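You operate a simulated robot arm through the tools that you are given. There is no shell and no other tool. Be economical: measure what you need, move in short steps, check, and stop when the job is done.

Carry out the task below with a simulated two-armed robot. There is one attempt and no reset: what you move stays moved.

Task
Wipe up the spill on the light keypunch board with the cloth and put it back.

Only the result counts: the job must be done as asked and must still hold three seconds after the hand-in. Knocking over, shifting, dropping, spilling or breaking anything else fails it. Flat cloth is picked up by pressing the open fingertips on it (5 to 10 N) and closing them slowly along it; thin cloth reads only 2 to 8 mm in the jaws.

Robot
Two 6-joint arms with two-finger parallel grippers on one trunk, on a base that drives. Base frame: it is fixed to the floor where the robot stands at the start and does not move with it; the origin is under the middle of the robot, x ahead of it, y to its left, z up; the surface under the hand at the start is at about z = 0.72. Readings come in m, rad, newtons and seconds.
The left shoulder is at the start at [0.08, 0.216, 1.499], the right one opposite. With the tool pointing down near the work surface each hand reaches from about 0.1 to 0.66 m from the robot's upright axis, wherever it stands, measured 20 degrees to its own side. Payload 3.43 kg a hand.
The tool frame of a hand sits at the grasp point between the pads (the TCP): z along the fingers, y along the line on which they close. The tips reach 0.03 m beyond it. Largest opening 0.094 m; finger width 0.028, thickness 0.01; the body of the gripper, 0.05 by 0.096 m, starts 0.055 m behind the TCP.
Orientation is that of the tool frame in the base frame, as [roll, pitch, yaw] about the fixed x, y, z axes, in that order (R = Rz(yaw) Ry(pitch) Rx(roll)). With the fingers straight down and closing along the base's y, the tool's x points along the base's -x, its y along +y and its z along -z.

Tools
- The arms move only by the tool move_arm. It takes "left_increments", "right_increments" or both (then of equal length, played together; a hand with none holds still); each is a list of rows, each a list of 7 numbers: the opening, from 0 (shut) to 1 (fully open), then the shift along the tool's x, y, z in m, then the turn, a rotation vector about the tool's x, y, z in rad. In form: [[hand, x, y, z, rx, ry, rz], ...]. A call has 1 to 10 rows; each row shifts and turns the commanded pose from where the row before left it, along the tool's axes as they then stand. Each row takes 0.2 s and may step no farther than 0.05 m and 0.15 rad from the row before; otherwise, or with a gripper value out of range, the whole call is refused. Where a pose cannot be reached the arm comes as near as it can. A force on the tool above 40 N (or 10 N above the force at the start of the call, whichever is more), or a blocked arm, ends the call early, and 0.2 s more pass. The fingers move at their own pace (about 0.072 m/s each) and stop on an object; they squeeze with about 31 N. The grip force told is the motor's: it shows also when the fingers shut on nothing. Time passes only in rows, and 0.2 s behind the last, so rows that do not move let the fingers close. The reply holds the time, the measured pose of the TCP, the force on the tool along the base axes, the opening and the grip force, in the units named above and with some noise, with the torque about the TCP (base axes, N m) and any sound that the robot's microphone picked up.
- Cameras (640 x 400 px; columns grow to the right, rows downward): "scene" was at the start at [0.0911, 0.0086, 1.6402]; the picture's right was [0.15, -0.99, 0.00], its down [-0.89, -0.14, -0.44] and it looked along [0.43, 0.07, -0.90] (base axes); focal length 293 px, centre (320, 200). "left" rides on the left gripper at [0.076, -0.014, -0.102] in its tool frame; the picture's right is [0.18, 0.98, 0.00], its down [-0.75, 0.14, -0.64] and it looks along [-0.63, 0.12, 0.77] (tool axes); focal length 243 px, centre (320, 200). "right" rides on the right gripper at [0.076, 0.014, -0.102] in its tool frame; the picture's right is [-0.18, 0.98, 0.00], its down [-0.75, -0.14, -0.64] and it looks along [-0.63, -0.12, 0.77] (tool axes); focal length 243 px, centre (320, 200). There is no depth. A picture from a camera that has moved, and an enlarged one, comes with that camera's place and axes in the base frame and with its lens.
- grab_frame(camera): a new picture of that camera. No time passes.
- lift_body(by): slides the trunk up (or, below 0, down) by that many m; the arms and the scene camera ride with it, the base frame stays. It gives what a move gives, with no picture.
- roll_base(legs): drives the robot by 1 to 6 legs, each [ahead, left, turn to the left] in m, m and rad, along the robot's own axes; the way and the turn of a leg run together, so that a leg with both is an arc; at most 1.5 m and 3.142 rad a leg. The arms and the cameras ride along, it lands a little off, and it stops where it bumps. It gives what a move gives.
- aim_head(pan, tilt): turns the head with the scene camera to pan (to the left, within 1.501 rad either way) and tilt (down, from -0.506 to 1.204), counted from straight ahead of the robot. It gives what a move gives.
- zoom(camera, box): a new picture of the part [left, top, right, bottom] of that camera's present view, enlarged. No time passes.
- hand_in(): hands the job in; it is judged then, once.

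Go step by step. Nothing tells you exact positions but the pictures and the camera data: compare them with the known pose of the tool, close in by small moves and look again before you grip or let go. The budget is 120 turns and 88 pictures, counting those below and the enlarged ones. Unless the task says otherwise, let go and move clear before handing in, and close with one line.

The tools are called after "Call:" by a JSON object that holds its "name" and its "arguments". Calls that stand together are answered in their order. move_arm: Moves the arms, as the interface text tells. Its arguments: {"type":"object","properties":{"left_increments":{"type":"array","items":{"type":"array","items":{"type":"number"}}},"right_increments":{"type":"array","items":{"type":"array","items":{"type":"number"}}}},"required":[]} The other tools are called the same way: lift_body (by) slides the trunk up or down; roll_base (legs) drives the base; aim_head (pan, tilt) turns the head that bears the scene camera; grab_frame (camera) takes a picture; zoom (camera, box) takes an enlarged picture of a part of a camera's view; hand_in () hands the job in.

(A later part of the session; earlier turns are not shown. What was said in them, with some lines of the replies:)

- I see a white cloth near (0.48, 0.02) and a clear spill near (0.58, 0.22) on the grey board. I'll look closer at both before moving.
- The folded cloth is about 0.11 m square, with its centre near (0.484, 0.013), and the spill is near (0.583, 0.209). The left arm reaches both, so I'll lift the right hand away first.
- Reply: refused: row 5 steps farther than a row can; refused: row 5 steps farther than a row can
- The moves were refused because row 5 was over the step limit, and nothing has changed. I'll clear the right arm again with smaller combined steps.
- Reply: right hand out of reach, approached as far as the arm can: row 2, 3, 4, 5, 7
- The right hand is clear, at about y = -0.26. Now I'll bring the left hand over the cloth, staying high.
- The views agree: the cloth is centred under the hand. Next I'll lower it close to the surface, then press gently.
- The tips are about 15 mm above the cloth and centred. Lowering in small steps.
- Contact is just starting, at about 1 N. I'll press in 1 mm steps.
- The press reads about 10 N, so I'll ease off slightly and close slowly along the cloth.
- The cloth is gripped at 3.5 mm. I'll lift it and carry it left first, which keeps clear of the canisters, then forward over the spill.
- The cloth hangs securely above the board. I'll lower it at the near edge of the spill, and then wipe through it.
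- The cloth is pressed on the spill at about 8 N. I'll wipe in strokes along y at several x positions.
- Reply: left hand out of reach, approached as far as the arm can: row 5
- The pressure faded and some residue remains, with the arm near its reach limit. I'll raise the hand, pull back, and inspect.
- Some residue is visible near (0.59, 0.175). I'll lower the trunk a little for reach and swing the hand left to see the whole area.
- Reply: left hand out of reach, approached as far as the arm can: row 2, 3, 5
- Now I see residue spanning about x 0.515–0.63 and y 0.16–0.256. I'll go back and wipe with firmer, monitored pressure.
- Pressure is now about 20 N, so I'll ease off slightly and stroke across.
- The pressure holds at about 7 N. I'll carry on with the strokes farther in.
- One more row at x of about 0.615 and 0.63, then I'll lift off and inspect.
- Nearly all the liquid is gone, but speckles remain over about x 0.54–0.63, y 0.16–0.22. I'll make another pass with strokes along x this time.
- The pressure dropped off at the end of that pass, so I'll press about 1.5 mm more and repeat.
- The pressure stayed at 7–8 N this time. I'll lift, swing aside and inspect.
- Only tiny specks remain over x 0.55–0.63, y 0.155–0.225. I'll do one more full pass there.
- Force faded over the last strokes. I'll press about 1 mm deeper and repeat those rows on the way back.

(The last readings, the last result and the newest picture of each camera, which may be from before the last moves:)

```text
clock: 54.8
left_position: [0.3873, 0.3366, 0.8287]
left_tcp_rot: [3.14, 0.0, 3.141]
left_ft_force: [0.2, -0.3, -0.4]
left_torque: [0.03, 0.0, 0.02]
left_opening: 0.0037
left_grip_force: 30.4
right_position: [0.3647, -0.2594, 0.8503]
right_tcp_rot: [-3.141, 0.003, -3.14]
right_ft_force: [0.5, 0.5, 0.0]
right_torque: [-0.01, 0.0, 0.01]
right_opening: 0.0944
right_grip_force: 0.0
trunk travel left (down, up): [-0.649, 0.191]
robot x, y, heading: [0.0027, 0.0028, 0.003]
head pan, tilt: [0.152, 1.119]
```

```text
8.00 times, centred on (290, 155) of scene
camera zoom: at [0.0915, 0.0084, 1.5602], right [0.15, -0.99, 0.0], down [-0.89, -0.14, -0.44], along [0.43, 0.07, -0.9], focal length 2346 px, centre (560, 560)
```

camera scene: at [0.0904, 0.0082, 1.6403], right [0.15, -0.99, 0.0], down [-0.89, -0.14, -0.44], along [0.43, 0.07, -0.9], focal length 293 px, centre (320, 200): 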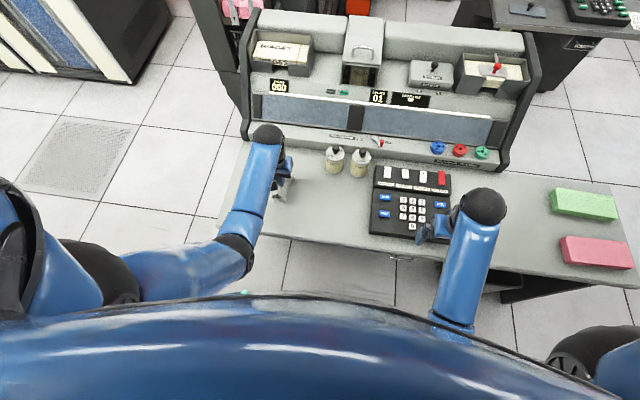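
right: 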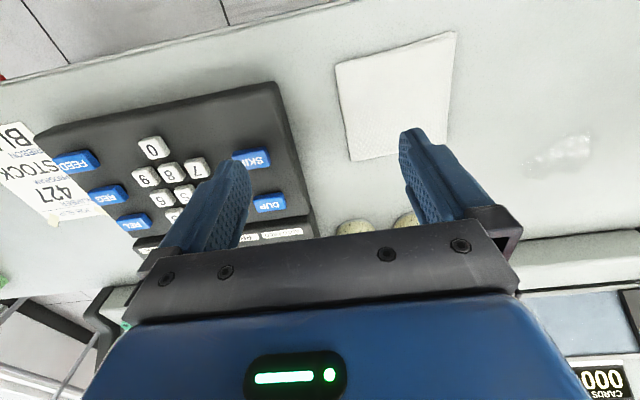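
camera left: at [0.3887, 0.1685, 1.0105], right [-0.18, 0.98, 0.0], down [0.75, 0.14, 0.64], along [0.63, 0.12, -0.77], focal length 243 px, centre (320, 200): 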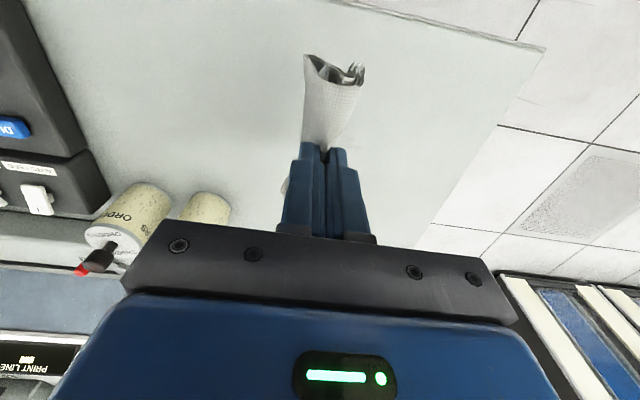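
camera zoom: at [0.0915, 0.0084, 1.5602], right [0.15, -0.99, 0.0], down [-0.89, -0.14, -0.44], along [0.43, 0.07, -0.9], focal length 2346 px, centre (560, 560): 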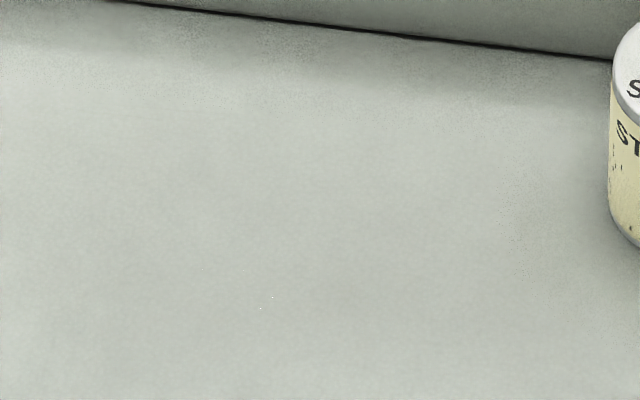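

Only two specks are left, near (0.594, 0.211). A short scrub there should finish it.

Call:
{"name": "move_arm", "arguments": {"left_increments": [[0, -0.035, -0.03, 0, 0, 0, 0], [0, -0.035, -0.03, 0, 0, 0, 0], [0, -0.035, -0.03, 0, 0, 0, 0], [0, -0.04, -0.02, 0.01, 0, 0, 0], [0, -0.03, 0, 0.02, 0, 0, 0], [0, -0.015, 0, 0.03, 0, 0, 0], [0, 0, 0, 0.011, 0, 0, 0], [0, 0, 0, 0.002, 0, 0, 0]]}}

Call:
{"name": "move_arm", "arguments": {"left_increments": [[0, -0.015, 0, 0.001, 0, 0, 0], [0, -0.015, 0, 0.0005, 0, 0, 0], [0, 0.0, -0.015, 0.0005, 0, 0, 0], [0, 0.015, 0, 0.0003, 0, 0, 0], [0, 0.015, 0.0, 0, 0, 0, 0], [0, 0, 0.015, 0, 0, 0, 0], [0, -0.015, 0.012, 0, 0, 0, 0], [0, -0.015, 0, 0, 0, 0, 0], [0, 0, -0.02, 0, 0, 0, 0], [0, 0.015, 0, 0, 0, 0, 0]]}}

Call:
{"name": "move_arm", "arguments": {"left_increments": [[0, 0.0, 0, -0.03, 0, 0, 0], [0, 0.02, 0, -0.03, 0, 0, 0], [0, 0.03, 0.02, -0.015, 0, 0, 0], [0, 0.035, 0.03, 0, 0, 0, 0], [0, 0.035, 0.03, 0, 0, 0, 0], [0, 0.035, 0.03, 0, 0, 0, 0], [0, 0.03, 0.0, 0, 0, 0, 0], [0, 0, 0, 0, 0, 0, 0]]}}

Call:
{"name": "zoom", "arguments": {"camera": "scene", "box": [250, 130, 330, 180]}}

Call:
{"name": "grab_frame", "arguments": {"camera": "scene"}}

```text
clock: 56.6
left_position: [0.5779, 0.2261, 0.7554]
left_tcp_rot: [3.14, 0.002, 3.142]
left_ft_force: [0.5, 0.1, 6.8]
left_torque: [0.01, -0.02, -0.02]
left_opening: 0.0038
left_grip_force: 30.7
right_position: [0.3641, -0.2578, 0.8506]
right_tcp_rot: [3.14, 0.002, 3.141]
right_ft_force: [-0.4, -0.4, -0.4]
right_torque: [-0.02, -0.02, 0.01]
right_opening: 0.0941
right_grip_force: 0.0
trunk travel left (down, up): [-0.649, 0.191]
robot x, y, heading: [-0.0, -0.0008, 0.003]
head pan, tilt: [0.152, 1.119]
```

```text
clock: 58.8
left_position: [0.5921, 0.2177, 0.7535]
left_tcp_rot: [-3.141, 0.002, 3.141]
left_ft_force: [2.9, -0.8, 7.7]
left_torque: [0.03, -0.07, 0.05]
left_opening: 0.0038
left_grip_force: 31.7
right_position: [0.3635, -0.2585, 0.8515]
right_tcp_rot: [3.141, 0.004, 3.141]
right_ft_force: [1.3, -0.6, -0.4]
right_torque: [0.01, 0.03, -0.01]
right_opening: 0.0937
right_grip_force: 0.1
trunk travel left (down, up): [-0.649, 0.191]
robot x, y, heading: [0.0048, -0.0006, -0.001]
head pan, tilt: [0.152, 1.119]
```

```text
clock: 60.6
left_position: [0.4077, 0.3271, 0.8276]
left_tcp_rot: [-3.141, 0.0, -3.14]
left_ft_force: [0.4, -0.5, -0.5]
left_torque: [-0.02, -0.01, -0.02]
left_opening: 0.0036
left_grip_force: 30.7
right_position: [0.3658, -0.2594, 0.8514]
right_tcp_rot: [-3.141, 0.001, -3.141]
right_ft_force: [-0.4, 0.2, -0.4]
right_torque: [-0.01, 0.02, -0.02]
right_opening: 0.0942
right_grip_force: 0.2
trunk travel left (down, up): [-0.649, 0.191]
robot x, y, heading: [0.0018, 0.0042, 0.003]
head pan, tilt: [0.152, 1.119]
```

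```text
8.00 times, centred on (290, 155) of scene
camera zoom: at [0.0915, 0.0083, 1.5602], right [0.15, -0.99, 0.0], down [-0.89, -0.14, -0.44], along [0.43, 0.07, -0.9], focal length 2346 px, centre (560, 560)
```

zoom: 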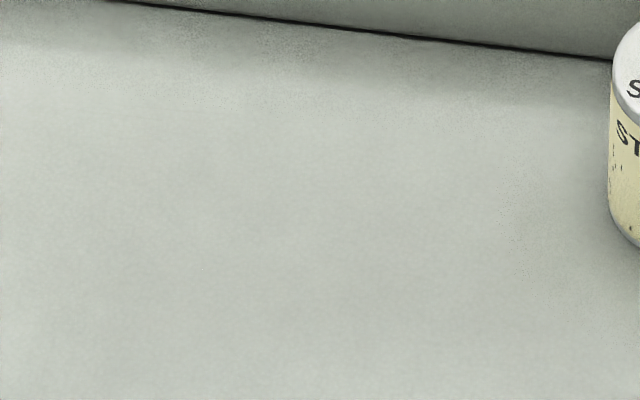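

```text
65 pictures are left
camera scene: at [0.0915, 0.0083, 1.5602], right [0.15, -0.99, 0.0], down [-0.89, -0.14, -0.44], along [0.43, 0.07, -0.9], focal length 293 px, centre (320, 200)
```

scene: 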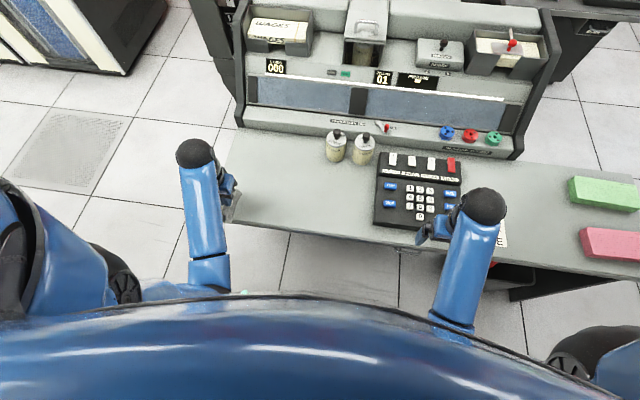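

The spill is gone and the board looks clean. Now I'll carry the cloth back above its original place at (0.482, 0.0135).

Call:
{"name": "move_arm", "arguments": {"left_increments": [[0, -0.02, -0.04, 0, 0, 0, 0], [0, -0.02, -0.04, 0, 0, 0, 0], [0, -0.02, -0.04, 0, 0, 0, 0], [0, -0.015, -0.045, 0, 0, 0, 0], [0, 0, -0.045, 0, 0, 0, 0], [0, 0, -0.045, 0, 0, 0, 0], [0, 0, -0.04, 0, 0, 0, 0], [0, 0, -0.0185, 0, 0, 0, 0], [0, 0, 0, 0.02, 0, 0, 0]]}}

Call:
{"name": "grab_frame", "arguments": {"camera": "left"}}

```text
clock: 62.6
left_position: [0.4835, 0.0137, 0.807]
left_tcp_rot: [3.141, 0.0, -3.142]
left_ft_force: [-1.0, 0.6, -0.1]
left_torque: [0.03, -0.01, 0.01]
left_opening: 0.0036
left_grip_force: 31.3
right_position: [0.3644, -0.2589, 0.8505]
right_tcp_rot: [-3.141, 0.0, -3.14]
right_ft_force: [0.1, -0.8, 1.0]
right_torque: [0.02, 0.01, 0.01]
right_opening: 0.0939
right_grip_force: 0.0
trunk travel left (down, up): [-0.649, 0.191]
robot x, y, heading: [-0.0029, -0.0001, -0.0]
head pan, tilt: [0.152, 1.119]
```

```text
64 pictures are left
camera left: at [0.4073, 0.0, 0.9102], right [-0.18, 0.98, 0.0], down [0.75, 0.14, 0.64], along [0.63, 0.12, -0.77], focal length 243 px, centre (320, 200)
```

left: 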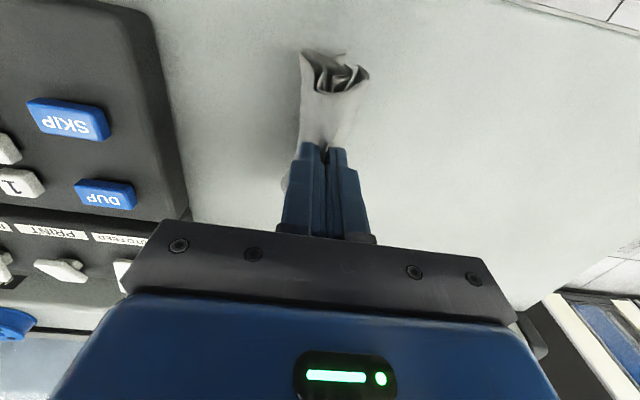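

The cloth hangs over its original spot. I'll lower it to contact.

Call:
{"name": "move_arm", "arguments": {"left_increments": [[0, 0, 0, 0.025, 0, 0, 0], [0, 0, 0, 0.017, 0, 0, 0], [0, 0, 0, 0.006, 0, 0, 0], [0, 0, 0, 0.002, 0, 0, 0]]}}

Call:
{"name": "grab_frame", "arguments": {"camera": "left"}}

```text
clock: 63.6
left_position: [0.4826, 0.0151, 0.7588]
left_tcp_rot: [-3.141, 0.001, 3.141]
left_ft_force: [0.2, -0.9, 1.5]
left_torque: [-0.05, 0.02, -0.01]
left_opening: 0.0038
left_grip_force: 31.1
right_position: [0.365, -0.2588, 0.8511]
right_tcp_rot: [3.141, 0.002, 3.142]
right_ft_force: [-0.7, 0.4, 0.4]
right_torque: [-0.02, -0.01, 0.06]
right_opening: 0.0938
right_grip_force: 0.0
trunk travel left (down, up): [-0.649, 0.191]
robot x, y, heading: [-0.0006, -0.0015, 0.004]
head pan, tilt: [0.152, 1.119]
```

```text
63 pictures are left
camera left: at [0.4072, 0.0003, 0.8603], right [-0.18, 0.98, 0.0], down [0.75, 0.14, 0.64], along [0.63, 0.12, -0.77], focal length 243 px, centre (320, 200)
```

left: 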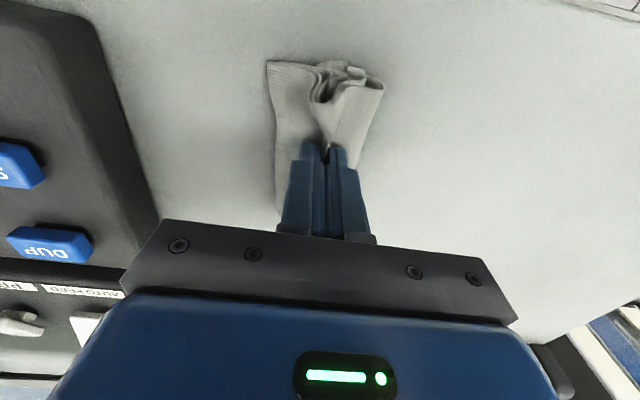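

The cloth is touching down. I'll press lightly and open the fingers slowly so it spreads back out.

Call:
{"name": "move_arm", "arguments": {"left_increments": [[0, 0, 0, 0.003, 0, 0, 0], [0, 0, 0, 0.0015, 0, 0, 0], [0.06, 0, 0, 0, 0, 0, 0], [0.12, 0, 0, 0, 0, 0, 0], [0.18, 0, 0, 0, 0, 0, 0], [0.24, 0, 0, 0, 0, 0, 0], [0.3, 0, 0, 0, 0, 0, 0], [0.38, 0, 0, 0, 0, 0, 0], [0.45, 0, 0, 0, 0, 0, 0]]}}

Call:
{"name": "grab_frame", "arguments": {"camera": "left"}}

```text
clock: 65.6
left_position: [0.4841, 0.0151, 0.7536]
left_tcp_rot: [-3.141, -0.001, 3.142]
left_ft_force: [0.7, 0.0, 2.1]
left_torque: [0.02, 0.0, 0.02]
left_opening: 0.0416
left_grip_force: 0.1
right_position: [0.3657, -0.2596, 0.8508]
right_tcp_rot: [3.14, 0.001, 3.141]
right_ft_force: [0.3, 0.3, 0.8]
right_torque: [0.01, 0.0, 0.02]
right_opening: 0.0941
right_grip_force: 0.0
trunk travel left (down, up): [-0.649, 0.191]
robot x, y, heading: [-0.0006, -0.002, 0.0]
head pan, tilt: [0.152, 1.119]
```

```text
62 pictures are left
camera left: at [0.4072, 0.0005, 0.8556], right [-0.18, 0.98, 0.0], down [0.75, 0.14, 0.64], along [0.63, 0.12, -0.77], focal length 243 px, centre (320, 200)
```

left: 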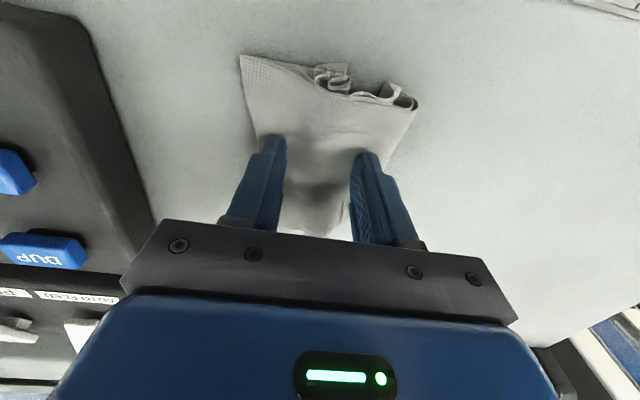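

The cloth has spread back nearly flat. I'll lift straight up, move clear and inspect it.

Call:
{"name": "move_arm", "arguments": {"left_increments": [[0.45, 0, 0, -0.01, 0, 0, 0], [0.45, 0, 0, -0.02, 0, 0, 0], [0.45, 0, 0, -0.03, 0, 0, 0], [0.45, 0, 0, -0.03, 0, 0, 0], [0.45, 0, 0.045, 0, 0, 0, 0], [0.45, 0, 0.045, 0, 0, 0, 0], [0.45, 0, 0.045, 0, 0, 0, 0], [0.45, 0, 0.045, 0, 0, 0, 0], [0.45, 0.02, 0.045, 0, 0, 0, 0], [0.45, 0.02, 0.045, 0, 0, 0, 0]]}}

Call:
{"name": "zoom", "arguments": {"camera": "scene", "box": [230, 130, 390, 230]}}

```text
clock: 67.8
left_position: [0.4433, 0.2853, 0.8443]
left_tcp_rot: [-3.14, -0.001, 3.141]
left_ft_force: [0.4, -0.5, -0.1]
left_torque: [0.04, 0.02, -0.01]
left_opening: 0.0419
left_grip_force: 0.1
right_position: [0.3647, -0.2589, 0.8511]
right_tcp_rot: [-3.139, 0.002, 3.139]
right_ft_force: [-0.3, 0.2, 0.4]
right_torque: [0.02, -0.03, -0.01]
right_opening: 0.0938
right_grip_force: 0.0
trunk travel left (down, up): [-0.649, 0.191]
robot x, y, heading: [0.0032, -0.0021, -0.003]
head pan, tilt: [0.152, 1.119]
```

```text
4.00 times, centred on (310, 180) of scene
camera zoom: at [0.09, 0.0095, 1.5603], right [0.15, -0.99, 0.0], down [-0.89, -0.14, -0.44], along [0.43, 0.07, -0.9], focal length 1173 px, centre (360, 280)
```

zoom: 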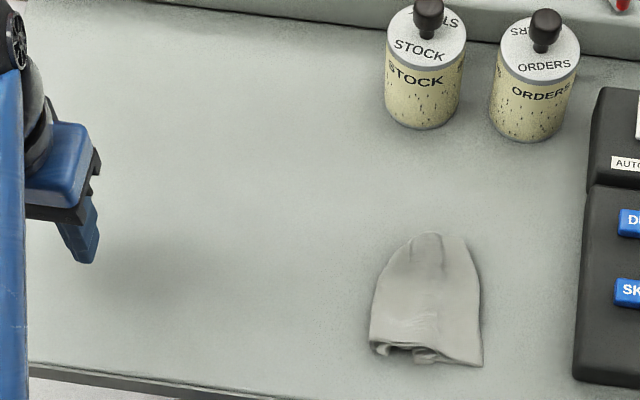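

The board is clean, and the cloth lies back at its original place with its centre near (0.483, 0.018). Nothing else has moved and both hands are clear, so I'm handing in.

Call:
{"name": "hand_in", "arguments": {}}

```text
The job is handed in.
```

I wiped up the spill, laid the cloth back within about 5 mm of where it was with its far corners slightly curled under, and handed the job in; nothing else was disturbed.
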